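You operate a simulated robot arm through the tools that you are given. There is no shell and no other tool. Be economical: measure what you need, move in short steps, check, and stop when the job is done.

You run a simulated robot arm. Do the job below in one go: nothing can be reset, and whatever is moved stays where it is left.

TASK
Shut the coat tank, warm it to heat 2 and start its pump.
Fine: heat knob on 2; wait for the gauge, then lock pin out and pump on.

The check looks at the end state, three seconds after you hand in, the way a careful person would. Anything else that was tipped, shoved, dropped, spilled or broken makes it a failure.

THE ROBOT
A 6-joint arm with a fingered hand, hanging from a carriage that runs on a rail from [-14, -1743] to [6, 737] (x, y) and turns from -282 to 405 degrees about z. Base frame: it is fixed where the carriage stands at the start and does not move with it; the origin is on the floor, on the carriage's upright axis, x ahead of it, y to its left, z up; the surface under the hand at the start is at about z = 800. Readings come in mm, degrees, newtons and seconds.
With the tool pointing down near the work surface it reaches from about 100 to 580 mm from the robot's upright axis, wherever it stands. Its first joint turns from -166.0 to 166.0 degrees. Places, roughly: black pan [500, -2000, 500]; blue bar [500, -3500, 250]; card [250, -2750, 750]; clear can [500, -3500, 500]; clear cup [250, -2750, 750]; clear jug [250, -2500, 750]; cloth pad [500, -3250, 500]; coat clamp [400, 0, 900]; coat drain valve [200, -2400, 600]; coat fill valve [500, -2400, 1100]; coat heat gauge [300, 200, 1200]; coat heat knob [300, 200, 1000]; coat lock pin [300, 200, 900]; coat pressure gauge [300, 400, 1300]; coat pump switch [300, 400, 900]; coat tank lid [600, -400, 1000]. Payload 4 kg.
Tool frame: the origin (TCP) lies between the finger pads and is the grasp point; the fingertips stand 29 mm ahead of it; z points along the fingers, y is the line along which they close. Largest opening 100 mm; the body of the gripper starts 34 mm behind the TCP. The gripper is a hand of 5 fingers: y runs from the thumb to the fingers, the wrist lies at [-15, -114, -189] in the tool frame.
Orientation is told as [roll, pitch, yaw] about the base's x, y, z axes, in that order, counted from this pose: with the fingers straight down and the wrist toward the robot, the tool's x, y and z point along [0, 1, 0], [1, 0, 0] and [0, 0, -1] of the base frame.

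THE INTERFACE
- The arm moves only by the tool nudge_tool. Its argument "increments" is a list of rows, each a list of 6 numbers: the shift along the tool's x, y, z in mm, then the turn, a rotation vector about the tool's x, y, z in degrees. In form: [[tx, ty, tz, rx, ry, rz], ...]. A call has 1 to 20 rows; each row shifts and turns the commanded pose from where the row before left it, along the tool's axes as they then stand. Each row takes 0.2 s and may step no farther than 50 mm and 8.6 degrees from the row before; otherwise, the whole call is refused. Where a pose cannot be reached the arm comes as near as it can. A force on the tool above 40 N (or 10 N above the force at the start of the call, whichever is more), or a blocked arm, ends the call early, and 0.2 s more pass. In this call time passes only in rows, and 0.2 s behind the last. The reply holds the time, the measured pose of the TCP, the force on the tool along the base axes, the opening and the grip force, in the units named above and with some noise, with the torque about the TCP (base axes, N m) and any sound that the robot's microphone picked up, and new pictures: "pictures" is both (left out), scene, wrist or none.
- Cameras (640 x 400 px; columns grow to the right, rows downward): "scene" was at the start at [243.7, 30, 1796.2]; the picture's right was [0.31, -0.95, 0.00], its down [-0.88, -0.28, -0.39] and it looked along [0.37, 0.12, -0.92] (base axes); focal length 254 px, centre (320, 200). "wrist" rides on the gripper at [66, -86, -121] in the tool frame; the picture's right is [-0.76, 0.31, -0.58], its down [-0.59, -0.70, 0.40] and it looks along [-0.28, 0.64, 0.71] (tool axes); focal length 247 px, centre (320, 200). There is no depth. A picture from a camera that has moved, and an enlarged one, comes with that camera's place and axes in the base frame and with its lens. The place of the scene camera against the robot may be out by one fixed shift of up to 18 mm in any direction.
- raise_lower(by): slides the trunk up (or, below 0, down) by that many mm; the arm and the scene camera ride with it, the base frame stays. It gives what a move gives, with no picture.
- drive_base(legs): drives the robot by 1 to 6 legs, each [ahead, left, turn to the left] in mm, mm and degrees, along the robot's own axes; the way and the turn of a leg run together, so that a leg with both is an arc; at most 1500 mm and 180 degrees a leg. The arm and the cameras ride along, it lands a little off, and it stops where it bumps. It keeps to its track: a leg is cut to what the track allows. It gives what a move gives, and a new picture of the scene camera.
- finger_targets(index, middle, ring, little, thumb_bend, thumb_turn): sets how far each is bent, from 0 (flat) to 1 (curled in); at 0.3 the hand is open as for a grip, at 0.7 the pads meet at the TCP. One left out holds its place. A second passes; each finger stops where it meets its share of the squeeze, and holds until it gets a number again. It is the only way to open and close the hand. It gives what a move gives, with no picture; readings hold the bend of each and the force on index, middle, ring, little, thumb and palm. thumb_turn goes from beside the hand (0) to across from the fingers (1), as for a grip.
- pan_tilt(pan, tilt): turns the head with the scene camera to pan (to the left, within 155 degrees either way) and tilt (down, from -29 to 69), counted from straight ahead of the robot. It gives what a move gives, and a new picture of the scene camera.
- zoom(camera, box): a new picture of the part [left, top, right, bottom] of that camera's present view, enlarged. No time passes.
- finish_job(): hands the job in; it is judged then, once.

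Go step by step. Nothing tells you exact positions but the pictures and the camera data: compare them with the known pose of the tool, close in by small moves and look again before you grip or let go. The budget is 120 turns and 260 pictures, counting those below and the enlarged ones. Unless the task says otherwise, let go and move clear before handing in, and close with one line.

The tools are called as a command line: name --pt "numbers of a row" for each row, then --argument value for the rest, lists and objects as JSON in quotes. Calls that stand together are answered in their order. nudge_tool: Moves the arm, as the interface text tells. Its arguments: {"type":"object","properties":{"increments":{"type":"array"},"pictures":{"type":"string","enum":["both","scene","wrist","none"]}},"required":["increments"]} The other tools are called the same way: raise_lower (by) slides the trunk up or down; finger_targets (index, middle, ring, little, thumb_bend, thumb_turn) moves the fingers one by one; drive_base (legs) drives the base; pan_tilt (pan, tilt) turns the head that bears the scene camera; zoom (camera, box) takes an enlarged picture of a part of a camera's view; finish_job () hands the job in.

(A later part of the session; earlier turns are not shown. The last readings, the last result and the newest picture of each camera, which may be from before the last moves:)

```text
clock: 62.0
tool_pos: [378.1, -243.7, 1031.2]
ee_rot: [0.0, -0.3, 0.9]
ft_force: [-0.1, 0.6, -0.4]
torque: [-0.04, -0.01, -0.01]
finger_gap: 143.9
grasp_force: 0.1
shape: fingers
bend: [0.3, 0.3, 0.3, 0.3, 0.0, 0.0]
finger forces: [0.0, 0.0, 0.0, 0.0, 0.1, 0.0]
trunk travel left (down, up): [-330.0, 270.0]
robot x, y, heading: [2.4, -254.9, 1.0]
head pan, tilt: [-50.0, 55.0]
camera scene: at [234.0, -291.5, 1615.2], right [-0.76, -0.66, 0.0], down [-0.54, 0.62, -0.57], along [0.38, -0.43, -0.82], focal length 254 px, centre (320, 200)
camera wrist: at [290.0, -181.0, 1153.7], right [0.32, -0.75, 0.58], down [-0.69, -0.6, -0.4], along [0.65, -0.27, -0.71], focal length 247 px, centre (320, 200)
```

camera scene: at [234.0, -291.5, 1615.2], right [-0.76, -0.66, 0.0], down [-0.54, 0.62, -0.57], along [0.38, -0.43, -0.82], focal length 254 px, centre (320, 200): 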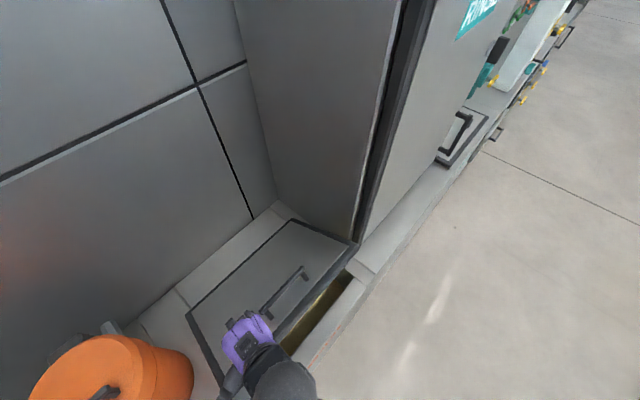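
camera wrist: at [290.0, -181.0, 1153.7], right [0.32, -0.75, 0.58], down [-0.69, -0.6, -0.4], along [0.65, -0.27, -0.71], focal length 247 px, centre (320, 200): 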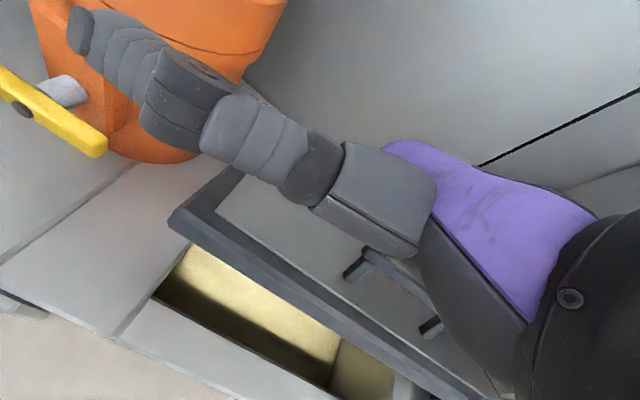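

nudge_tool --pt "0 -12 8 0 0 0" --pt "0 -12 10 0 0 0" --pt "0 -12 12 0 0 0" --pt "0 -10 15 0 0 0" --pt "0 -10 16 0 0 0" --pictures "both"

```text
clock: 63.2
tool_pos: [324.6, -246.6, 970.9]
ee_rot: [0.0, -0.2, 0.9]
ft_force: [0.5, -0.4, -0.7]
torque: [0.03, 0.01, 0.03]
finger_gap: 144.0
grasp_force: 0.1
shape: fingers
bend: [0.3, 0.3, 0.3, 0.3, 0.0, 0.0]
finger forces: [0.0, 0.1, 0.1, 0.0, 0.0, 0.0]
trunk travel left (down, up): [-330.0, 270.0]
robot x, y, heading: [-3.9, -255.8, 1.2]
head pan, tilt: [-50.0, 55.0]
camera scene: at [234.0, -291.5, 1615.2], right [-0.76, -0.66, 0.0], down [-0.54, 0.62, -0.57], along [0.38, -0.43, -0.82], focal length 254 px, centre (320, 200)
camera wrist: at [235.4, -182.8, 1092.4], right [0.32, -0.75, 0.58], down [-0.69, -0.6, -0.4], along [0.65, -0.27, -0.71], focal length 247 px, centre (320, 200)
```

scene: 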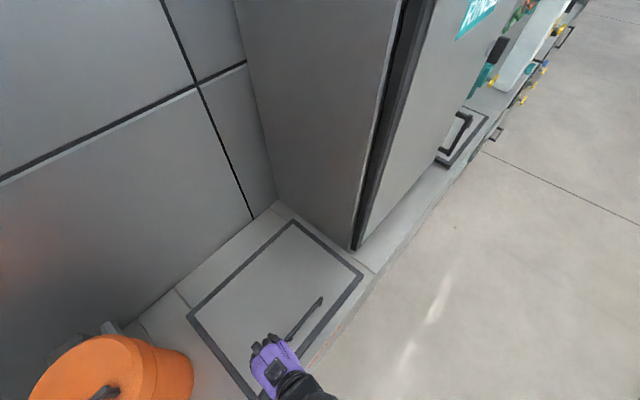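
wrist: 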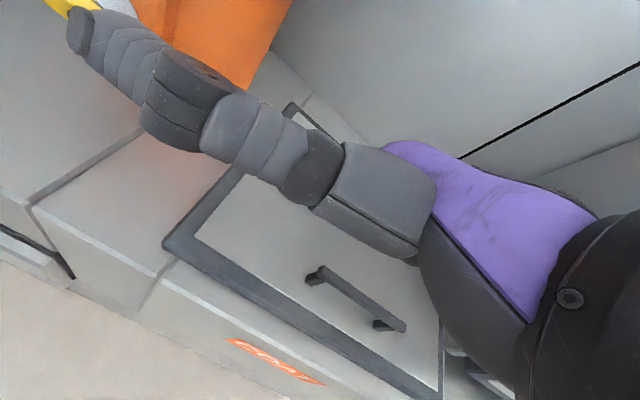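

zoom --camera "scene" --box '[180, 200, 400, 400]'

zoom --camera "wrist" --box '[100, 160, 460, 400]'

```text
2.00 times, centred on (290, 300) of scene
camera zoom: at [234.0, -291.5, 1615.2], right [-0.76, -0.66, 0.0], down [-0.54, 0.62, -0.57], along [0.38, -0.43, -0.82], focal length 508 px, centre (380, 0)
```

zoom: 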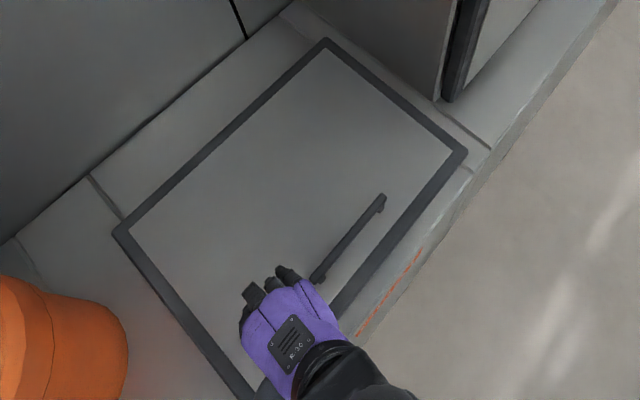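

```text
1.67 times, centred on (280, 280) of wrist
camera zoom: at [235.4, -182.8, 1092.4], right [0.32, -0.75, 0.58], down [-0.69, -0.6, -0.4], along [0.65, -0.27, -0.71], focal length 412 px, centre (387, 67)
```

zoom: 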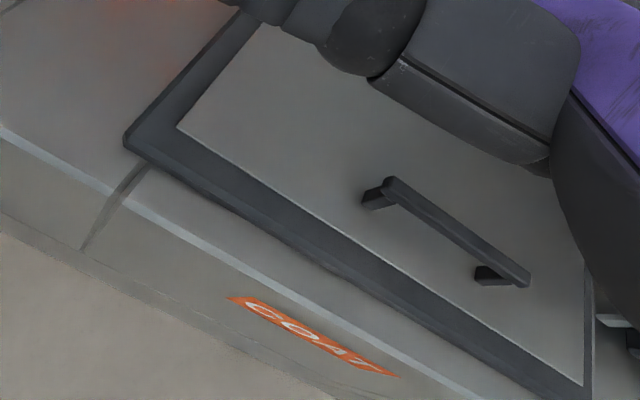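

The lid lies flat and flush now. Next I'll lift clear, restore the thumb, and turn the hand to point forward (in free space) to see how well the arm manages that pose for the panel.

nudge_tool --pt "0 0 -40 0 0 0" --pt "0 0 -40 0 0 0" --pt "0 0 -40 0 0 0" --pt "0 -10 -40 0 0 0" --pt "0 -20 0 0 0 0" --pictures "none"

finger_targets --thumb_turn 0.98 --thumb_bend 0.3

nudge_tool --pt "0 0 0 -8.4 0 0" --pt "0 0 0 -8.4 0 0" --pt "0 0 0 -8.4 0 0" --pt "0 0 0 -8.4 0 0" --pt "0 0 0 -8.4 0 0" --pt "0 0 0 -8.4 0 0" --pictures "none"

```text
clock: 64.4
tool_pos: [368.9, -246.5, 1088.6]
ee_rot: [0.0, -0.2, 0.9]
ft_force: [0.5, 0.5, 0.7]
torque: [0.02, 0.03, -0.01]
finger_gap: 144.2
grasp_force: 0.1
shape: fingers
bend: [0.3, 0.3, 0.3, 0.3, 0.0, 0.0]
finger forces: [0.0, 0.0, 0.0, 0.1, 0.0, 0.0]
out of reach, approached as far as the arm can: row 2, 3, 4, 5
trunk travel left (down, up): [-330.0, 270.0]
robot x, y, heading: [-0.7, -255.8, 0.8]
head pan, tilt: [-50.0, 55.0]
```

```text
clock: 65.4
tool_pos: [367.8, -245.7, 1087.3]
ee_rot: [0.0, -0.2, 0.9]
ft_force: [-0.5, 0.6, 0.2]
torque: [-0.01, 0.02, -0.02]
finger_gap: 99.0
grasp_force: 0.0
shape: fingers
bend: [0.3, 0.3, 0.3, 0.3, 0.3, 0.96]
finger forces: [0.0, 0.0, 0.0, 0.0, 0.0, 0.1]
trunk travel left (down, up): [-330.0, 270.0]
robot x, y, heading: [-2.1, -251.5, 1.1]
head pan, tilt: [-50.0, 55.0]
```

```text
clock: 66.8
tool_pos: [411.6, -280.0, 1094.3]
ee_rot: [-5.9, -43.6, -0.2]
ft_force: [0.5, -0.5, 0.9]
torque: [-0.02, 0.03, -0.01]
finger_gap: 99.2
grasp_force: 0.1
shape: fingers
bend: [0.3, 0.3, 0.3, 0.3, 0.3, 0.96]
finger forces: [0.0, 0.0, 0.0, 0.0, 0.0, 0.1]
out of reach, approached as far as the arm can: row 1, 2, 3, 4, 5
trunk travel left (down, up): [-330.0, 270.0]
robot x, y, heading: [-1.7, -251.0, 0.5]
head pan, tilt: [-50.0, 55.0]
```

The arm can't fold that close to its shoulder; I'll raise the trunk and work lower relative to it.

raise_lower --by 200

nudge_tool --pt "0 -30 25 0 0 0" --pt "0 -30 25 0 0 0" --pt "0 -30 25 0 0 0" --pt "0 -30 25 0 0 0" --pt "0 -30 25 0 0 0" --pt "0 0 0 -8 0 0" --pt "0 0 0 -8 0 0" --pt "0 0 0 -8 0 0" --pt "0 0 0 -8 0 0" --pt "0 0 0 -8 0 0" --pictures "both"

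```text
clock: 69.0
tool_pos: [411.2, -278.8, 1293.0]
ee_rot: [-6.0, -43.5, -0.3]
ft_force: [-0.7, -0.4, 0.8]
torque: [-0.01, -0.02, -0.01]
finger_gap: 99.1
grasp_force: 0.1
shape: fingers
bend: [0.3, 0.3, 0.3, 0.3, 0.3, 0.96]
finger forces: [0.0, 0.0, 0.0, 0.1, 0.0, 0.0]
trunk travel left (down, up): [-530.0, 70.0]
robot x, y, heading: [2.2, -254.7, 1.0]
head pan, tilt: [-50.0, 55.0]
```

```text
clock: 71.2
tool_pos: [386.3, -293.1, 1100.9]
ee_rot: [-35.6, -82.3, 30.6]
ft_force: [-0.8, 0.8, -0.8]
torque: [0.01, -0.01, -0.04]
finger_gap: 99.1
grasp_force: 0.1
shape: fingers
bend: [0.3, 0.3, 0.3, 0.3, 0.3, 0.96]
finger forces: [0.0, 0.1, 0.0, 0.0, 0.0, 0.1]
trunk travel left (down, up): [-530.0, 70.0]
robot x, y, heading: [-2.4, -251.7, 0.7]
head pan, tilt: [-50.0, 55.0]
camera scene: at [233.8, -291.5, 1815.2], right [-0.76, -0.66, 0.0], down [-0.54, 0.62, -0.57], along [0.38, -0.43, -0.82], focal length 254 px, centre (320, 200)
camera wrist: at [261.9, -223.1, 1025.1], right [-0.6, -0.68, 0.42], down [0.27, -0.67, -0.69], along [0.76, -0.3, 0.58], focal length 247 px, centre (320, 200)
```

scene: 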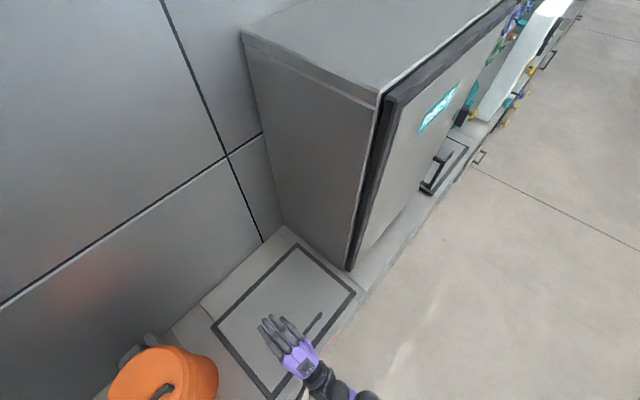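
wrist: 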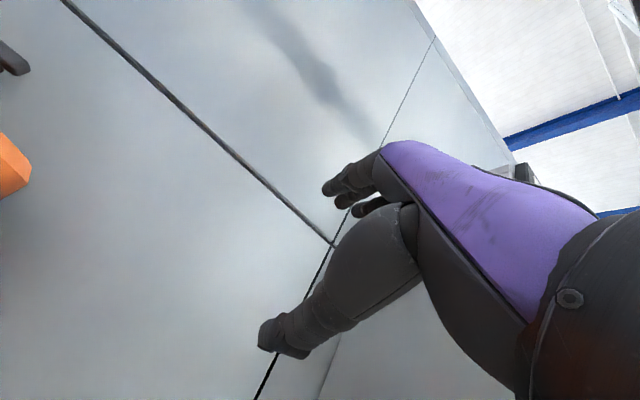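

The forward-pointing pose works with the trunk high. I'll straighten it and pull it back to clear the panel before driving over.

nudge_tool --pt "0 0 -25 -6.6 4.75 0" --pt "0 0 -30 0 0 0" --pt "0 0 -30 0 0 0" --pt "0 0 -30 0 0 0" --pt "0 0 -30 0 0 0" --pt "0 0 -20 0 0 0" --pictures "none"

pan_tilt --pan 10 --tilt 69

```text
clock: 72.6
tool_pos: [294.9, -235.7, 1161.3]
ee_rot: [-88.8, -86.0, 89.0]
ft_force: [-0.5, -0.4, -0.1]
torque: [-0.01, 0.0, 0.0]
finger_gap: 98.8
grasp_force: 0.1
shape: fingers
bend: [0.3, 0.3, 0.3, 0.3, 0.3, 0.96]
finger forces: [0.0, 0.1, 0.0, 0.0, 0.0, 0.0]
out of reach, approached as far as the arm can: row 1, 2, 3, 4, 5, 6
trunk travel left (down, up): [-530.0, 70.0]
robot x, y, heading: [-5.4, -250.0, 1.1]
head pan, tilt: [-50.0, 55.0]
```

```text
clock: 73.9
tool_pos: [294.8, -236.3, 1161.6]
ee_rot: [-89.2, -86.0, 89.3]
ft_force: [-0.1, -0.1, 0.1]
torque: [-0.03, 0.03, 0.02]
finger_gap: 99.0
grasp_force: 0.1
shape: fingers
bend: [0.3, 0.3, 0.3, 0.3, 0.3, 0.96]
finger forces: [0.0, 0.0, 0.1, 0.1, 0.0, 0.1]
trunk travel left (down, up): [-530.0, 70.0]
robot x, y, heading: [-4.1, -252.0, 1.1]
head pan, tilt: [10.0, 68.8]
camera scene: at [241.6, -226.5, 1799.8], right [0.19, -0.98, 0.0], down [-0.92, -0.18, -0.36], along [0.36, 0.07, -0.93], focal length 254 px, centre (320, 200)
```

scene: 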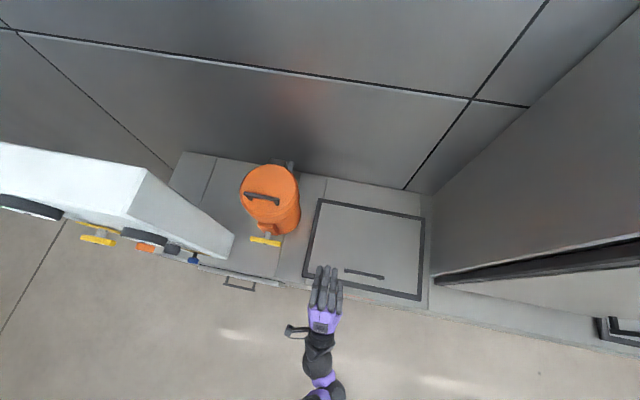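

Working straight in front is too cramped. I'll instead stand at the far (+y) end facing along the counter, so the camera sees the panel front and the arm reaches to its left to touch it.

drive_base --legs '[[0, 0, -91]]'

drive_base --legs '[[-900, 0, 0]]'

pan_tilt --pan 70 --tilt 55

```text
clock: 78.1
tool_pos: [20.1, -550.1, 1162.1]
ee_rot: [-89.0, -85.9, 0.3]
ft_force: [0.1, -0.3, 0.5]
torque: [-0.03, -0.02, -0.02]
finger_gap: 98.8
grasp_force: 0.0
shape: fingers
bend: [0.3, 0.3, 0.3, 0.3, 0.3, 0.96]
finger forces: [0.0, 0.1, 0.1, 0.0, 0.1, 0.1]
trunk travel left (down, up): [-530.0, 70.0]
robot x, y, heading: [-4.1, -249.7, -88.0]
head pan, tilt: [10.0, 68.8]
camera scene: at [4.9, -494.9, 1799.7], right [-0.98, -0.21, 0.0], down [-0.19, 0.91, -0.36], along [0.07, -0.35, -0.93], focal length 254 px, centre (320, 200)
```

scene: 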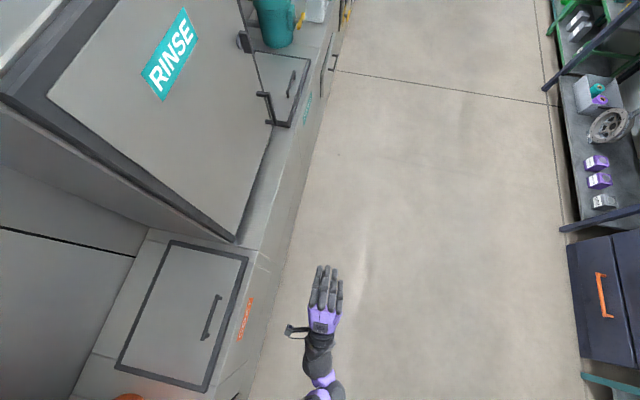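

```text
clock: 82.6
tool_pos: [27.1, 310.9, 1161.8]
ee_rot: [-89.1, -86.0, 0.5]
ft_force: [0.1, -0.7, -0.1]
torque: [-0.01, 0.02, -0.03]
finger_gap: 99.2
grasp_force: 0.1
shape: fingers
bend: [0.3, 0.3, 0.3, 0.3, 0.3, 0.96]
finger forces: [0.0, 0.1, 0.1, 0.0, 0.1, 0.1]
trunk travel left (down, up): [-530.0, 70.0]
robot x, y, heading: [5.3, 606.0, -87.9]
head pan, tilt: [10.0, 68.8]
camera scene: at [12.4, 365.0, 1799.8], right [-0.98, -0.21, 0.0], down [-0.19, 0.91, -0.36], along [0.08, -0.35, -0.93], focal length 254 px, centre (320, 200)
```

scene: 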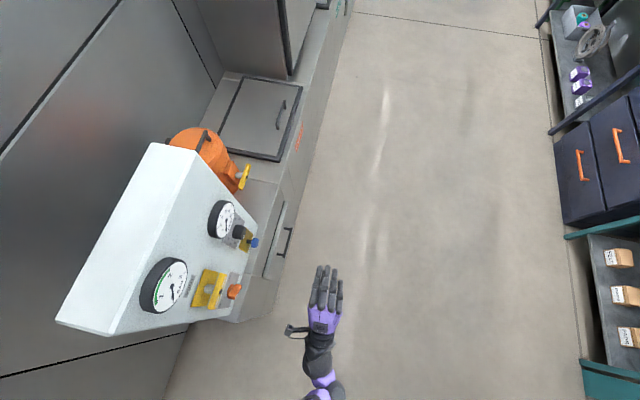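

```text
clock: 83.9
tool_pos: [26.1, 309.3, 1160.6]
ee_rot: [-89.1, -85.9, 0.4]
ft_force: [0.4, -0.4, -0.4]
torque: [0.02, 0.02, 0.0]
finger_gap: 99.2
grasp_force: 0.1
shape: fingers
bend: [0.3, 0.3, 0.3, 0.3, 0.3, 0.96]
finger forces: [0.0, 0.0, 0.0, 0.1, 0.0, 0.1]
trunk travel left (down, up): [-530.0, 70.0]
robot x, y, heading: [5.4, 604.1, -88.0]
head pan, tilt: [70.0, 55.0]
camera scene: at [69.3, 397.4, 1815.2], right [-0.31, -0.95, 0.0], down [-0.78, 0.25, -0.57], along [0.55, -0.18, -0.82], focal length 254 px, centre (320, 200)
```

scene: 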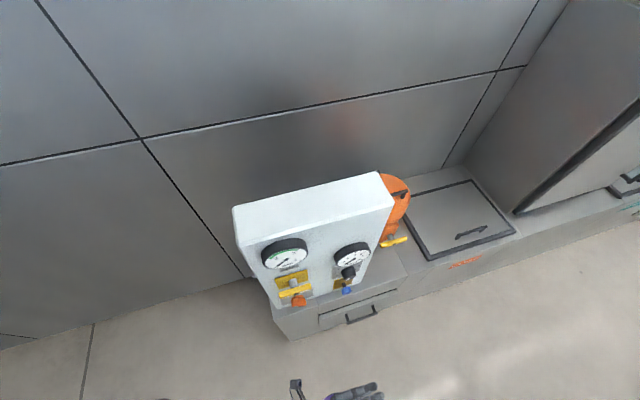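

nudge_tool --pt "0 -28 20 0 0 0" --pt "0 -28 20 0 0 0" --pt "0 -28 20 0 0 0" --pt "0 -28 20 0 0 0" --pt "0 0 0 0 8.2 0" --pt "0 0 0 0 8.2 0" --pt "0 0 0 0 8.2 0" --pt "0 0 0 0 8.2 0" --pt "0 0 0 0 8.2 0" --pt "0 0 0 0 8.2 0" --pt "0 0 0 0 8.2 0" --pt "0 0 0 0 8.2 0" --pt "0 0 0 0 8.2 0" --pt "0 0 0 0 8.2 0" --pt "0 0 0 0 8 0" --pictures "both"

```text
clock: 87.1
tool_pos: [273.0, 206.5, 1336.6]
ee_rot: [50.7, -84.5, -49.5]
ft_force: [0.0, 0.0, -0.4]
torque: [0.02, -0.01, -0.02]
finger_gap: 99.0
grasp_force: 0.0
shape: fingers
bend: [0.3, 0.3, 0.3, 0.3, 0.3, 0.96]
finger forces: [0.1, 0.1, 0.0, 0.0, 0.0, 0.0]
out of reach, approached as far as the arm can: row 2, 3, 4, 5, 6, 7, 8, 9, 10, 11, 12, 13, 14, 15
trunk travel left (down, up): [-530.0, 70.0]
robot x, y, heading: [3.0, 608.6, -87.9]
head pan, tilt: [70.0, 55.0]
camera scene: at [69.2, 397.5, 1815.1], right [-0.31, -0.95, 0.0], down [-0.78, 0.25, -0.57], along [0.55, -0.18, -0.82], focal length 254 px, centre (320, 200)
camera wrist: at [144.6, 275.1, 1264.5], right [-0.54, -0.79, 0.28], down [0.36, -0.53, -0.77], along [0.76, -0.32, 0.57], focal length 247 px, centre (320, 200)
```

scene: 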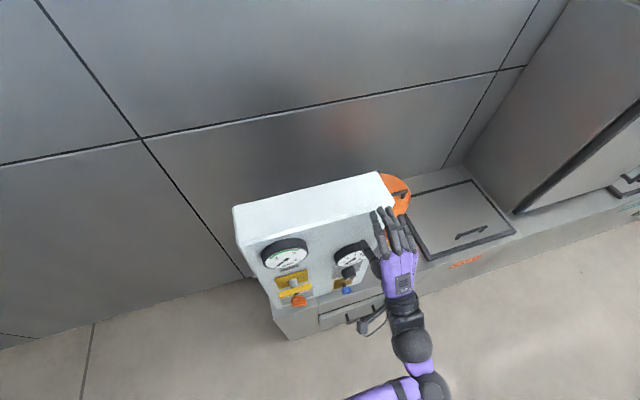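
wrist: 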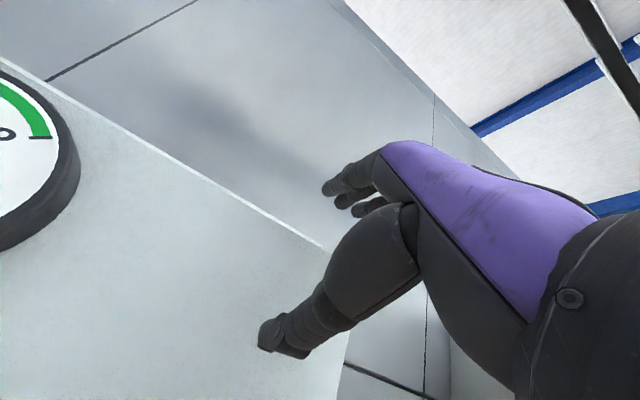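

The arm settled high near the panel (z 1336) but clear of it. I'll back it off in x first and see what it can hold.

nudge_tool --pt "0 0 -25 0 0 0" --pt "0 0 -25 0 0 0" --pt "0 0 -25 0 0 0" --pt "0 0 -25 0 0 0" --pictures "none"

```text
clock: 88.1
tool_pos: [213.7, 217.8, 1390.5]
ee_rot: [49.4, -84.6, -48.1]
ft_force: [0.5, -0.8, 0.2]
torque: [-0.01, -0.02, -0.02]
finger_gap: 98.9
grasp_force: 0.1
shape: fingers
bend: [0.3, 0.3, 0.3, 0.3, 0.3, 0.96]
finger forces: [0.0, 0.0, 0.0, 0.0, 0.1, 0.0]
out of reach, approached as far as the arm can: row 1, 2, 3, 4
trunk travel left (down, up): [-530.0, 70.0]
robot x, y, heading: [2.0, 607.8, -87.8]
head pan, tilt: [70.0, 55.0]
```

raise_lower --by -380

nudge_tool --pt "0 10 0 0 0 0" --pt "0 10 0 0 0 0" --pictures "both"

```text
clock: 91.8
tool_pos: [215.0, 218.1, 1010.8]
ee_rot: [49.5, -84.6, -48.3]
ft_force: [0.1, -0.4, 0.3]
torque: [0.02, -0.02, 0.0]
finger_gap: 99.2
grasp_force: 0.0
shape: fingers
bend: [0.3, 0.3, 0.3, 0.3, 0.3, 0.96]
finger forces: [0.1, 0.0, 0.0, 0.1, 0.0, 0.0]
trunk travel left (down, up): [-150.0, 450.0]
robot x, y, heading: [6.5, 608.7, -88.0]
head pan, tilt: [70.0, 55.0]
```

```text
clock: 92.4
tool_pos: [215.2, 216.2, 1029.2]
ee_rot: [50.0, -84.6, -48.6]
ft_force: [-0.9, 0.8, 0.6]
torque: [0.01, 0.03, 0.0]
finger_gap: 99.0
grasp_force: 0.1
shape: fingers
bend: [0.3, 0.3, 0.3, 0.3, 0.3, 0.96]
finger forces: [0.0, 0.0, 0.0, 0.1, 0.0, 0.0]
trunk travel left (down, up): [-150.0, 450.0]
robot x, y, heading: [3.9, 610.2, -88.0]
head pan, tilt: [70.0, 55.0]
camera scene: at [69.4, 397.4, 1435.2], right [-0.31, -0.95, 0.0], down [-0.78, 0.25, -0.57], along [0.55, -0.18, -0.82], focal length 254 px, centre (320, 200)
camera wrist: at [86.7, 283.4, 957.4], right [-0.54, -0.79, 0.29], down [0.37, -0.53, -0.77], along [0.76, -0.31, 0.57], focal length 247 px, centre (320, 200)
```

scene: 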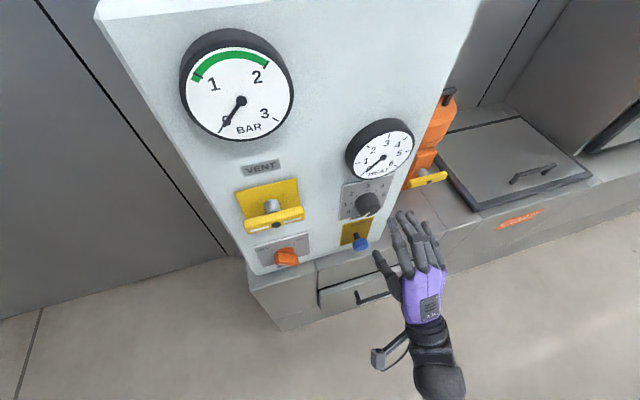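
wrist: 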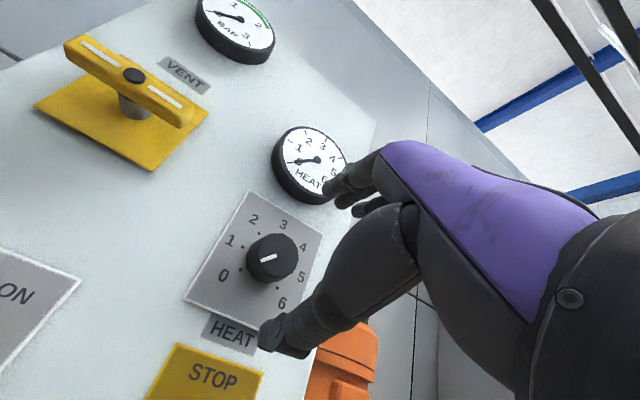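

The wrist view shows the knob pointer on 0, with 0 at lower left and 3 at the top; the knob is nearly straight ahead of the tool. I'll test how far the hand can roll here.

nudge_tool --pt "0 0 0 0 0 8.5" --pt "0 0 0 0 0 8.5" --pt "0 0 0 0 0 8.5" --pt "0 0 0 0 0 8.5" --pt "0 0 0 0 0 8.5" --pt "0 0 0 0 0 8.5" --pictures "wrist"

```text
clock: 93.8
tool_pos: [214.6, 216.5, 1029.2]
ee_rot: [85.8, -34.7, -86.1]
ft_force: [-0.1, -1.2, 0.6]
torque: [0.03, 0.03, -0.02]
finger_gap: 98.8
grasp_force: 0.0
shape: fingers
bend: [0.3, 0.3, 0.3, 0.3, 0.3, 0.96]
finger forces: [0.0, 0.0, 0.0, 0.1, 0.0, 0.0]
trunk travel left (down, up): [-150.0, 450.0]
robot x, y, heading: [5.1, 610.4, -87.8]
head pan, tilt: [70.0, 55.0]
camera wrist: at [90.9, 320.0, 1043.3], right [-0.59, -0.7, -0.41], down [0.34, 0.25, -0.91], along [0.74, -0.67, 0.09], focal length 247 px, centre (320, 200)
```

wrist: 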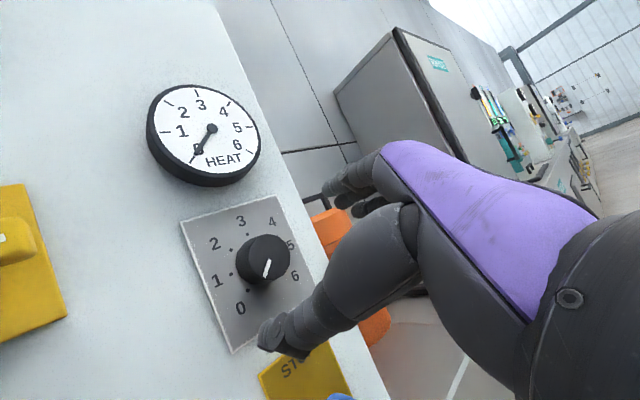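

nudge_tool --pt "0 0 0 0 0 8.5" --pt "0 0 0 0 0 8.5" --pt "0 0 0 0 0 8.5" --pt "0 0 0 0 0 8.5" --pt "0 0 0 0 0 8.5" --pictures "wrist"

```text
clock: 95.0
tool_pos: [215.4, 215.3, 1031.2]
ee_rot: [86.7, 7.4, -89.2]
ft_force: [-0.4, -0.5, -0.2]
torque: [0.03, -0.02, 0.0]
finger_gap: 99.0
grasp_force: 0.1
shape: fingers
bend: [0.3, 0.3, 0.3, 0.3, 0.3, 0.96]
finger forces: [0.0, 0.0, 0.0, 0.0, 0.1, 0.0]
trunk travel left (down, up): [-150.0, 450.0]
robot x, y, heading: [3.7, 605.3, -87.8]
head pan, tilt: [70.0, 55.0]
camera wrist: at [97.2, 288.3, 1114.3], right [-0.62, -0.22, -0.76], down [0.35, 0.78, -0.51], along [0.7, -0.58, -0.41], focal length 247 px, centre (320, 200)
```

wrist: 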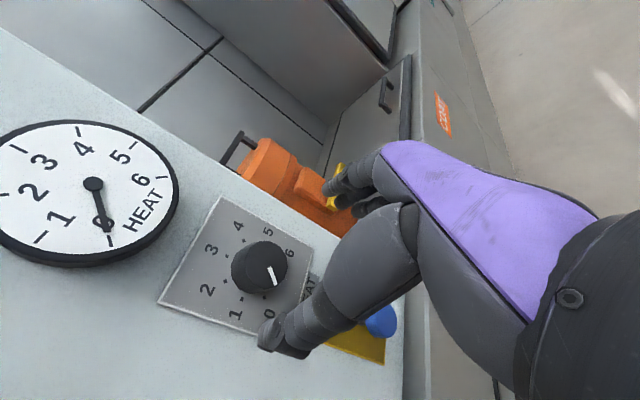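

Roll from 0 to +94° is feasible, so I can grip the knob with fingers up and turn it about 90°. I'll square the tool axis to the panel, roll back and line up with the knob (≈[309, 209, 1034]).

nudge_tool --pt "0 0 0 -1.3 3.4 0" --pt "0 0 0 0 0 -8.5" --pt "0 0 0 0 0 -8.5" --pt "0 0 0 0 0 -8.5" --pt "0 0 0 0 0 -8.5" --pt "0 0 0 0 0 -8.5" --pt "0 0 0 0 0 -8.5" --pt "0 0 0 0 0 -8.5" --pt "0 0 0 0 0 -8.5" --pt "0 0 0 0 0 -8.5" --pt "0 0 0 0 0 -8.5" --pt "-7 4 0 0 0 -8.5" --pictures "both"

finger_targets --index 0.42 --middle 0.42 --ring 0.42 --little 0.42 --thumb_bend 0.42 --thumb_turn 1

zoom --camera "wrist" --box '[160, 140, 400, 380]'

```text
clock: 97.6
tool_pos: [214.7, 207.8, 1034.3]
ee_rot: [86.1, -86.1, -86.4]
ft_force: [-1.1, 0.7, -0.7]
torque: [0.02, 0.01, 0.01]
finger_gap: 99.0
grasp_force: 0.0
shape: fingers
bend: [0.3, 0.3, 0.3, 0.3, 0.3, 0.96]
finger forces: [0.1, 0.0, 0.0, 0.1, 0.0, 0.1]
trunk travel left (down, up): [-150.0, 450.0]
robot x, y, heading: [3.8, 608.4, -88.0]
head pan, tilt: [70.0, 55.0]
camera scene: at [69.3, 396.9, 1435.3], right [-0.31, -0.95, 0.0], down [-0.78, 0.25, -0.57], along [0.55, -0.18, -0.82], focal length 254 px, centre (320, 200)
camera wrist: at [92.5, 278.4, 954.1], right [-0.58, -0.77, 0.26], down [0.39, -0.54, -0.74], along [0.71, -0.33, 0.62], focal length 247 px, centre (320, 200)
```

scene: 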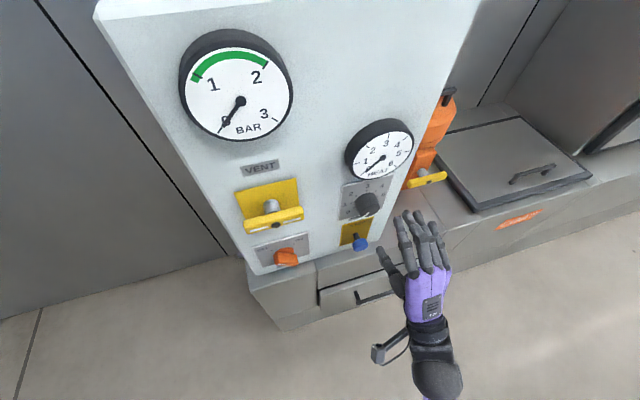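
wrist: 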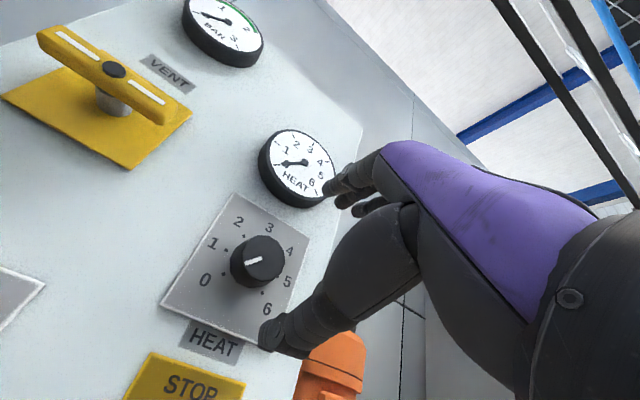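

```text
clock: 98.6
tool_pos: [214.3, 209.3, 1033.3]
ee_rot: [85.8, -85.9, -86.1]
ft_force: [0.2, 0.6, 0.6]
torque: [0.01, -0.06, 0.01]
finger_gap: 70.0
grasp_force: 0.1
shape: fingers
bend: [0.42, 0.42, 0.42, 0.42, 0.42, 0.99]
finger forces: [0.0, 0.0, 0.0, 0.0, 0.0, 0.0]
trunk travel left (down, up): [-150.0, 450.0]
robot x, y, heading: [4.7, 609.6, -87.7]
head pan, tilt: [70.0, 55.0]
```

```text
1.67 times, centred on (280, 260) of wrist
camera zoom: at [92.6, 279.4, 953.8], right [-0.58, -0.77, 0.26], down [0.39, -0.54, -0.75], along [0.71, -0.33, 0.62], focal length 412 px, centre (387, 100)
```

zoom: 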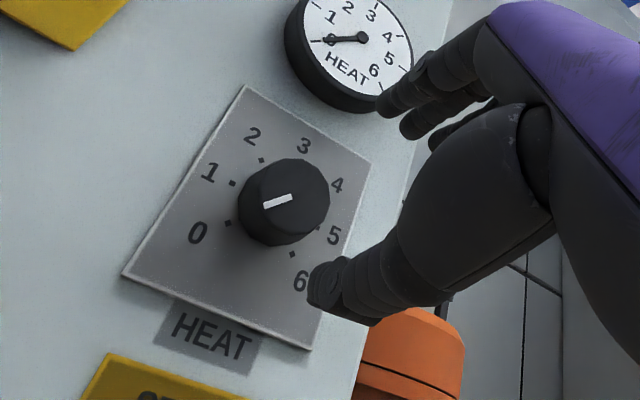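

Refined knob estimate ≈[300, 217, 1035]. I'll shift over and advance part way.

nudge_tool --pt "8 2 0 0 0 0" --pt "0 0 20 0 0 0" --pt "0 0 20 0 0 0" --pt "0 0 10 0 0 0" --pictures "both"

zoom --camera "scene" --box '[330, 120, 490, 260]'

```text
clock: 99.6
tool_pos: [265.2, 214.5, 1037.8]
ee_rot: [85.8, -85.8, -86.0]
ft_force: [-0.6, 1.1, 0.0]
torque: [0.01, 0.0, 0.04]
finger_gap: 70.2
grasp_force: 0.0
shape: fingers
bend: [0.42, 0.42, 0.42, 0.42, 0.42, 0.99]
finger forces: [0.0, 0.0, 0.0, 0.1, 0.1, 0.0]
trunk travel left (down, up): [-150.0, 450.0]
robot x, y, heading: [3.9, 606.2, -87.9]
head pan, tilt: [70.0, 55.0]
camera scene: at [69.4, 397.5, 1435.2], right [-0.31, -0.95, 0.0], down [-0.78, 0.25, -0.57], along [0.55, -0.18, -0.82], focal length 254 px, centre (320, 200)
camera wrist: at [143.5, 286.5, 957.2], right [-0.58, -0.77, 0.26], down [0.39, -0.54, -0.75], along [0.71, -0.33, 0.62], focal length 247 px, centre (320, 200)
```

scene: 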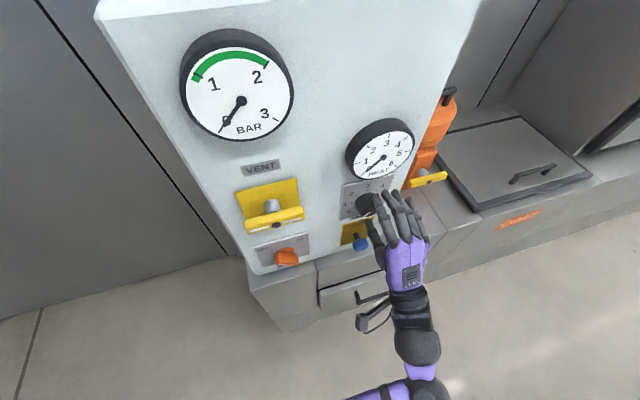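
wrist: 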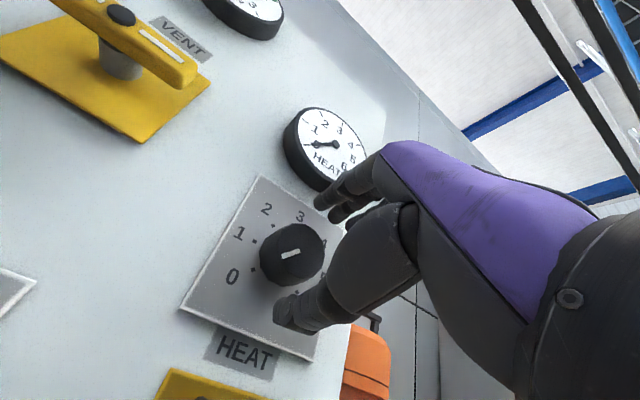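

```text
2.86 times, centred on (410, 190) of scene
camera zoom: at [69.4, 397.5, 1435.2], right [-0.31, -0.95, 0.0], down [-0.78, 0.25, -0.57], along [0.55, -0.18, -0.82], focal length 725 px, centre (63, 229)
```

zoom: 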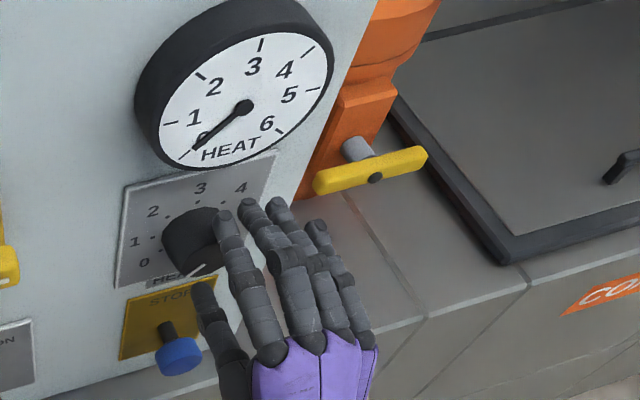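

Index and middle straddle the knob's top and the thumb is below it. I'll advance over the knob.

nudge_tool --pt "2 -2 10 0 0 0" --pt "0 0 10 0 0 0" --pt "0 0 8 0 0 0" --pictures "both"

zoom --camera "scene" --box '[330, 120, 490, 260]'

```text
clock: 100.4
tool_pos: [289.3, 217.7, 1034.7]
ee_rot: [85.9, -86.0, -86.3]
ft_force: [-12.7, 0.6, 1.0]
torque: [-0.01, -0.18, -0.05]
finger_gap: 69.7
grasp_force: 7.2
shape: fingers
bend: [0.42, 0.41, 0.42, 0.42, 0.42, 0.99]
finger forces: [0.0, 8.5, 0.0, 0.1, 4.2, 0.0]
trunk travel left (down, up): [-150.0, 450.0]
robot x, y, heading: [4.9, 602.9, -88.0]
head pan, tilt: [70.0, 55.0]
camera scene: at [67.9, 397.5, 1435.1], right [-0.31, -0.95, 0.0], down [-0.78, 0.25, -0.57], along [0.54, -0.18, -0.82], focal length 254 px, centre (320, 200)
camera wrist: at [167.8, 289.1, 955.9], right [-0.58, -0.77, 0.26], down [0.39, -0.54, -0.74], along [0.71, -0.33, 0.62], focal length 247 px, centre (320, 200)
```

scene: 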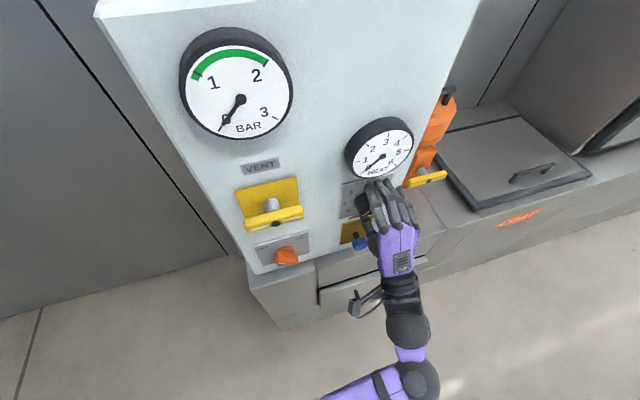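
wrist: 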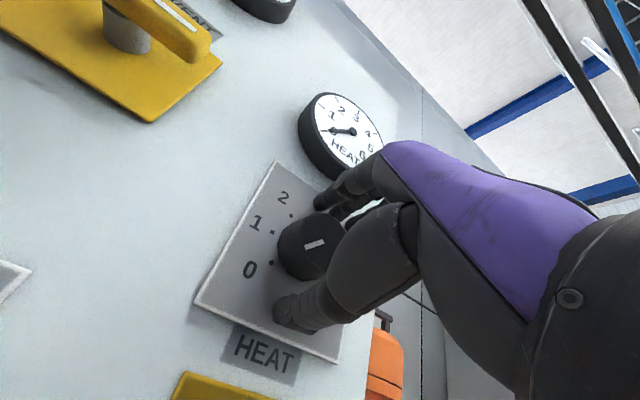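

```text
2.86 times, centred on (410, 190) of scene
camera zoom: at [67.9, 397.5, 1435.1], right [-0.31, -0.95, 0.0], down [-0.78, 0.25, -0.57], along [0.54, -0.18, -0.82], focal length 725 px, centre (63, 229)
```

zoom: 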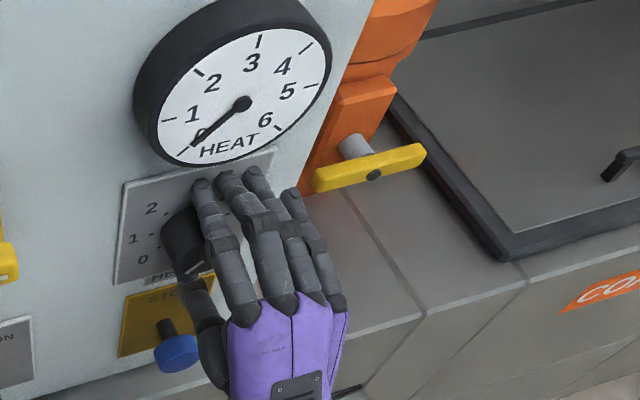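

Slight contact with the plate; I'll back off 5 mm, shift 8 mm left to centre index/thumb on the knob, then pinch.

nudge_tool --pt "0 0 -6 0 0 0" --pt "8 0 0 0 0 0" --pictures "none"

finger_targets --index 0.72 --middle 0.72 --thumb_bend 0.72

zoom --camera "scene" --box '[330, 120, 490, 260]'

zoom --camera "wrist" --box '[160, 120, 440, 380]'

```text
clock: 101.0
tool_pos: [286.9, 226.3, 1034.1]
ee_rot: [85.5, -85.9, -85.9]
ft_force: [-0.2, 0.2, -0.2]
torque: [0.0, 0.0, 0.02]
finger_gap: 69.7
grasp_force: 0.1
shape: fingers
bend: [0.42, 0.42, 0.42, 0.42, 0.42, 0.99]
finger forces: [0.0, 0.0, 0.0, 0.0, 0.1, 0.0]
trunk travel left (down, up): [-150.0, 450.0]
robot x, y, heading: [4.7, 608.6, -87.7]
head pan, tilt: [70.0, 55.0]
```

```text
clock: 102.0
tool_pos: [286.4, 224.4, 1036.6]
ee_rot: [86.3, -86.1, -86.7]
ft_force: [-1.4, 0.5, 10.0]
torque: [0.0, -0.16, 0.0]
finger_gap: 34.0
grasp_force: 15.5
shape: fingers
bend: [0.57, 0.57, 0.42, 0.42, 0.62, 1.0]
finger forces: [10.2, 9.3, 0.0, 0.0, 11.2, 0.0]
trunk travel left (down, up): [-150.0, 450.0]
robot x, y, heading: [6.6, 611.4, -87.6]
head pan, tilt: [70.0, 55.0]
```

```text
2.86 times, centred on (410, 190) of scene
camera zoom: at [69.4, 397.3, 1435.3], right [-0.31, -0.95, 0.0], down [-0.78, 0.25, -0.57], along [0.55, -0.18, -0.82], focal length 725 px, centre (63, 229)
```

zoom: 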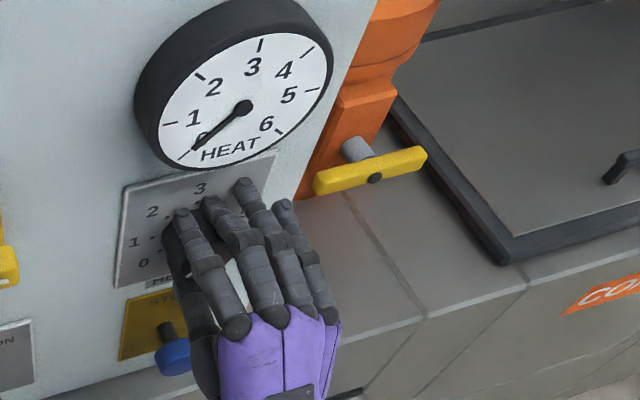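

```text
1.54 times, centred on (300, 250) of wrist
camera zoom: at [164.2, 296.9, 955.5], right [-0.58, -0.77, 0.26], down [0.39, -0.54, -0.74], along [0.71, -0.33, 0.62], focal length 380 px, centre (351, 123)
```

zoom: 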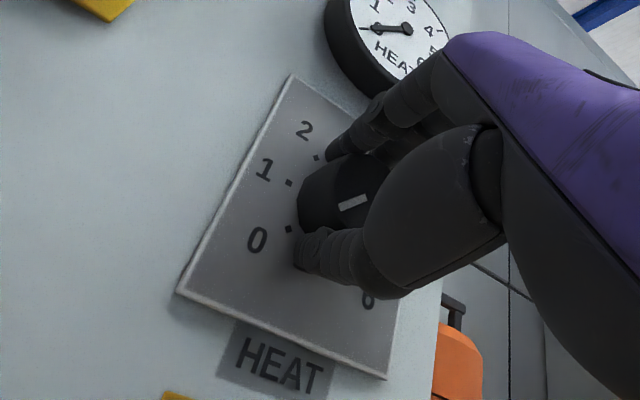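

Good pinch on the knob (≈10 N each side). I'll centre slightly and begin turning clockwise.

nudge_tool --pt "0 3 0 0 0 0" --pt "0 0 0 0 0 7" --pt "0 0 0 0 0 7" --pt "0 0 0 0 0 7" --pt "0 0 0 0 0 7" --pt "0 0 0 0 0 7" --pictures "wrist"

```text
clock: 103.4
tool_pos: [286.0, 224.5, 1038.0]
ee_rot: [89.5, -51.0, -90.0]
ft_force: [-4.6, -0.3, 12.7]
torque: [-0.07, -0.18, -0.01]
finger_gap: 33.8
grasp_force: 15.9
shape: fingers
bend: [0.57, 0.57, 0.42, 0.42, 0.62, 1.0]
finger forces: [11.9, 8.7, 0.0, 0.0, 11.3, 0.1]
trunk travel left (down, up): [-150.0, 450.0]
robot x, y, heading: [4.6, 607.8, -87.9]
head pan, tilt: [70.0, 55.0]
camera wrist: at [165.0, 329.1, 1014.3], right [-0.58, -0.78, -0.24], down [0.39, -0.02, -0.92], along [0.71, -0.63, 0.32], focal length 247 px, centre (320, 200)
```

wrist: 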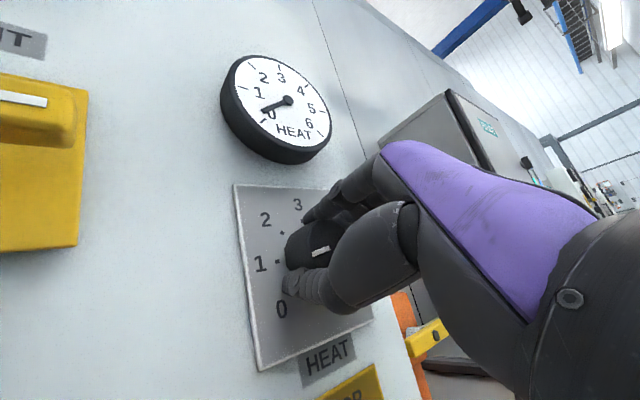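

nudge_tool --pt "0 0 0 0 0 7" --pt "0 0 0 0 0 7" --pt "0 0 0 0 0 7" --pt "0 0 0 0 0 7" --pt "0 0 0 0 0 7" --pt "0 0 0 0 0 7" --pictures "wrist"

zoom --camera "wrist" --box '[140, 100, 420, 360]'

zoom --camera "scene" --box '[330, 120, 490, 260]'

```text
clock: 104.8
tool_pos: [286.3, 221.8, 1039.0]
ee_rot: [89.8, -9.0, -90.4]
ft_force: [-4.3, -12.0, 12.1]
torque: [-0.09, -0.22, -0.22]
finger_gap: 34.0
grasp_force: 17.2
shape: fingers
bend: [0.56, 0.56, 0.42, 0.42, 0.63, 0.99]
finger forces: [14.9, 9.6, 0.1, 0.0, 10.9, 0.0]
trunk travel left (down, up): [-150.0, 450.0]
robot x, y, heading: [4.7, 607.0, -88.0]
head pan, tilt: [70.0, 55.0]
camera wrist: at [165.2, 317.4, 1091.6], right [-0.58, -0.42, -0.7], down [0.4, 0.6, -0.69], along [0.71, -0.68, -0.18], focal length 247 px, centre (320, 200)
```

wrist: 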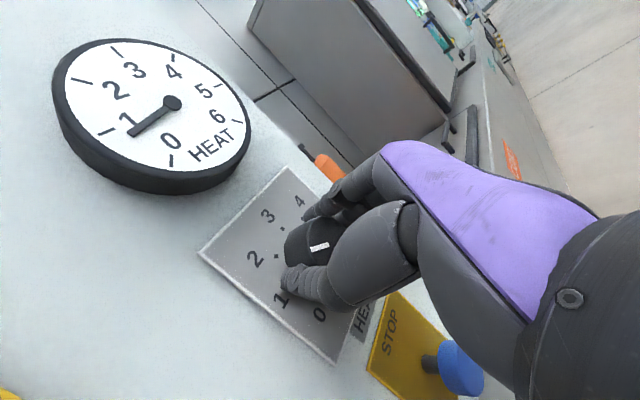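

```text
1.54 times, centred on (280, 230) of wrist
camera zoom: at [165.2, 317.4, 1091.6], right [-0.58, -0.42, -0.7], down [0.4, 0.6, -0.69], along [0.71, -0.68, -0.18], focal length 380 px, centre (382, 154)
```

zoom: 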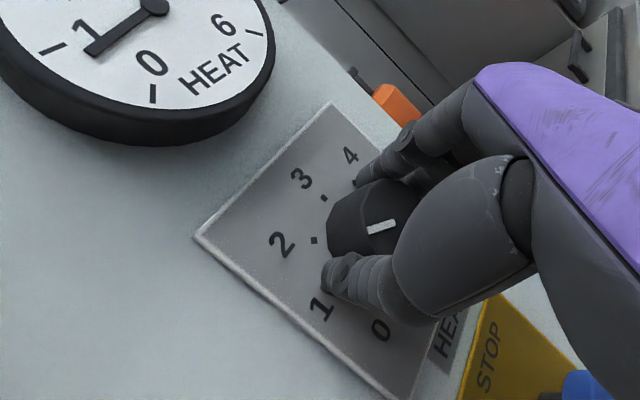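

```text
2.86 times, centred on (410, 190) of scene
camera zoom: at [69.3, 395.6, 1435.6], right [-0.31, -0.95, 0.0], down [-0.78, 0.25, -0.57], along [0.55, -0.18, -0.82], focal length 725 px, centre (63, 229)
```

zoom: 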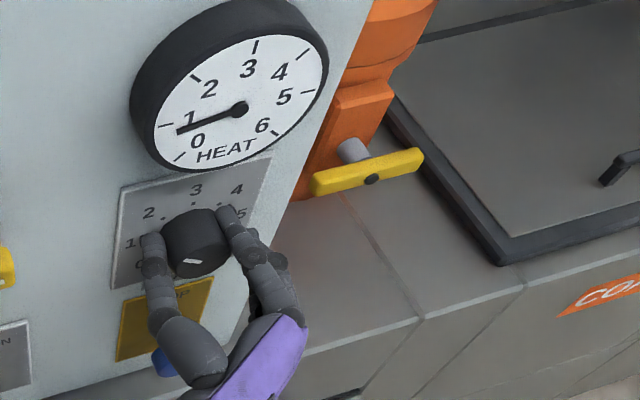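

The dial spacing works out to 45° per step, so 2 is 90° from 0; I've turned 77°. I'll turn the remaining 13° and check.

nudge_tool --pt "0 0 0 0 0 6.5" --pt "0 0 0 0 0 6.5" --pictures "none"

zoom --camera "scene" --box '[350, 160, 430, 220]'

```text
clock: 105.4
tool_pos: [286.1, 222.2, 1039.4]
ee_rot: [89.9, 4.1, -90.6]
ft_force: [-2.7, -15.6, 12.8]
torque: [-0.07, -0.21, -0.26]
finger_gap: 34.6
grasp_force: 18.3
shape: fingers
bend: [0.55, 0.56, 0.42, 0.42, 0.63, 0.99]
finger forces: [16.4, 8.6, 0.0, 0.0, 11.2, 0.0]
trunk travel left (down, up): [-150.0, 450.0]
robot x, y, heading: [3.0, 608.6, -88.0]
head pan, tilt: [70.0, 55.0]
```

```text
6.67 times, centred on (390, 190) of scene
camera zoom: at [69.4, 395.4, 1435.8], right [-0.31, -0.95, 0.0], down [-0.78, 0.25, -0.57], along [0.55, -0.18, -0.82], focal length 1692 px, centre (-147, 267)
```

zoom: 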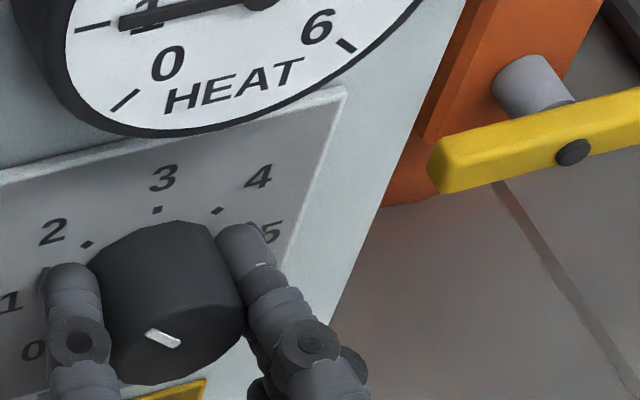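

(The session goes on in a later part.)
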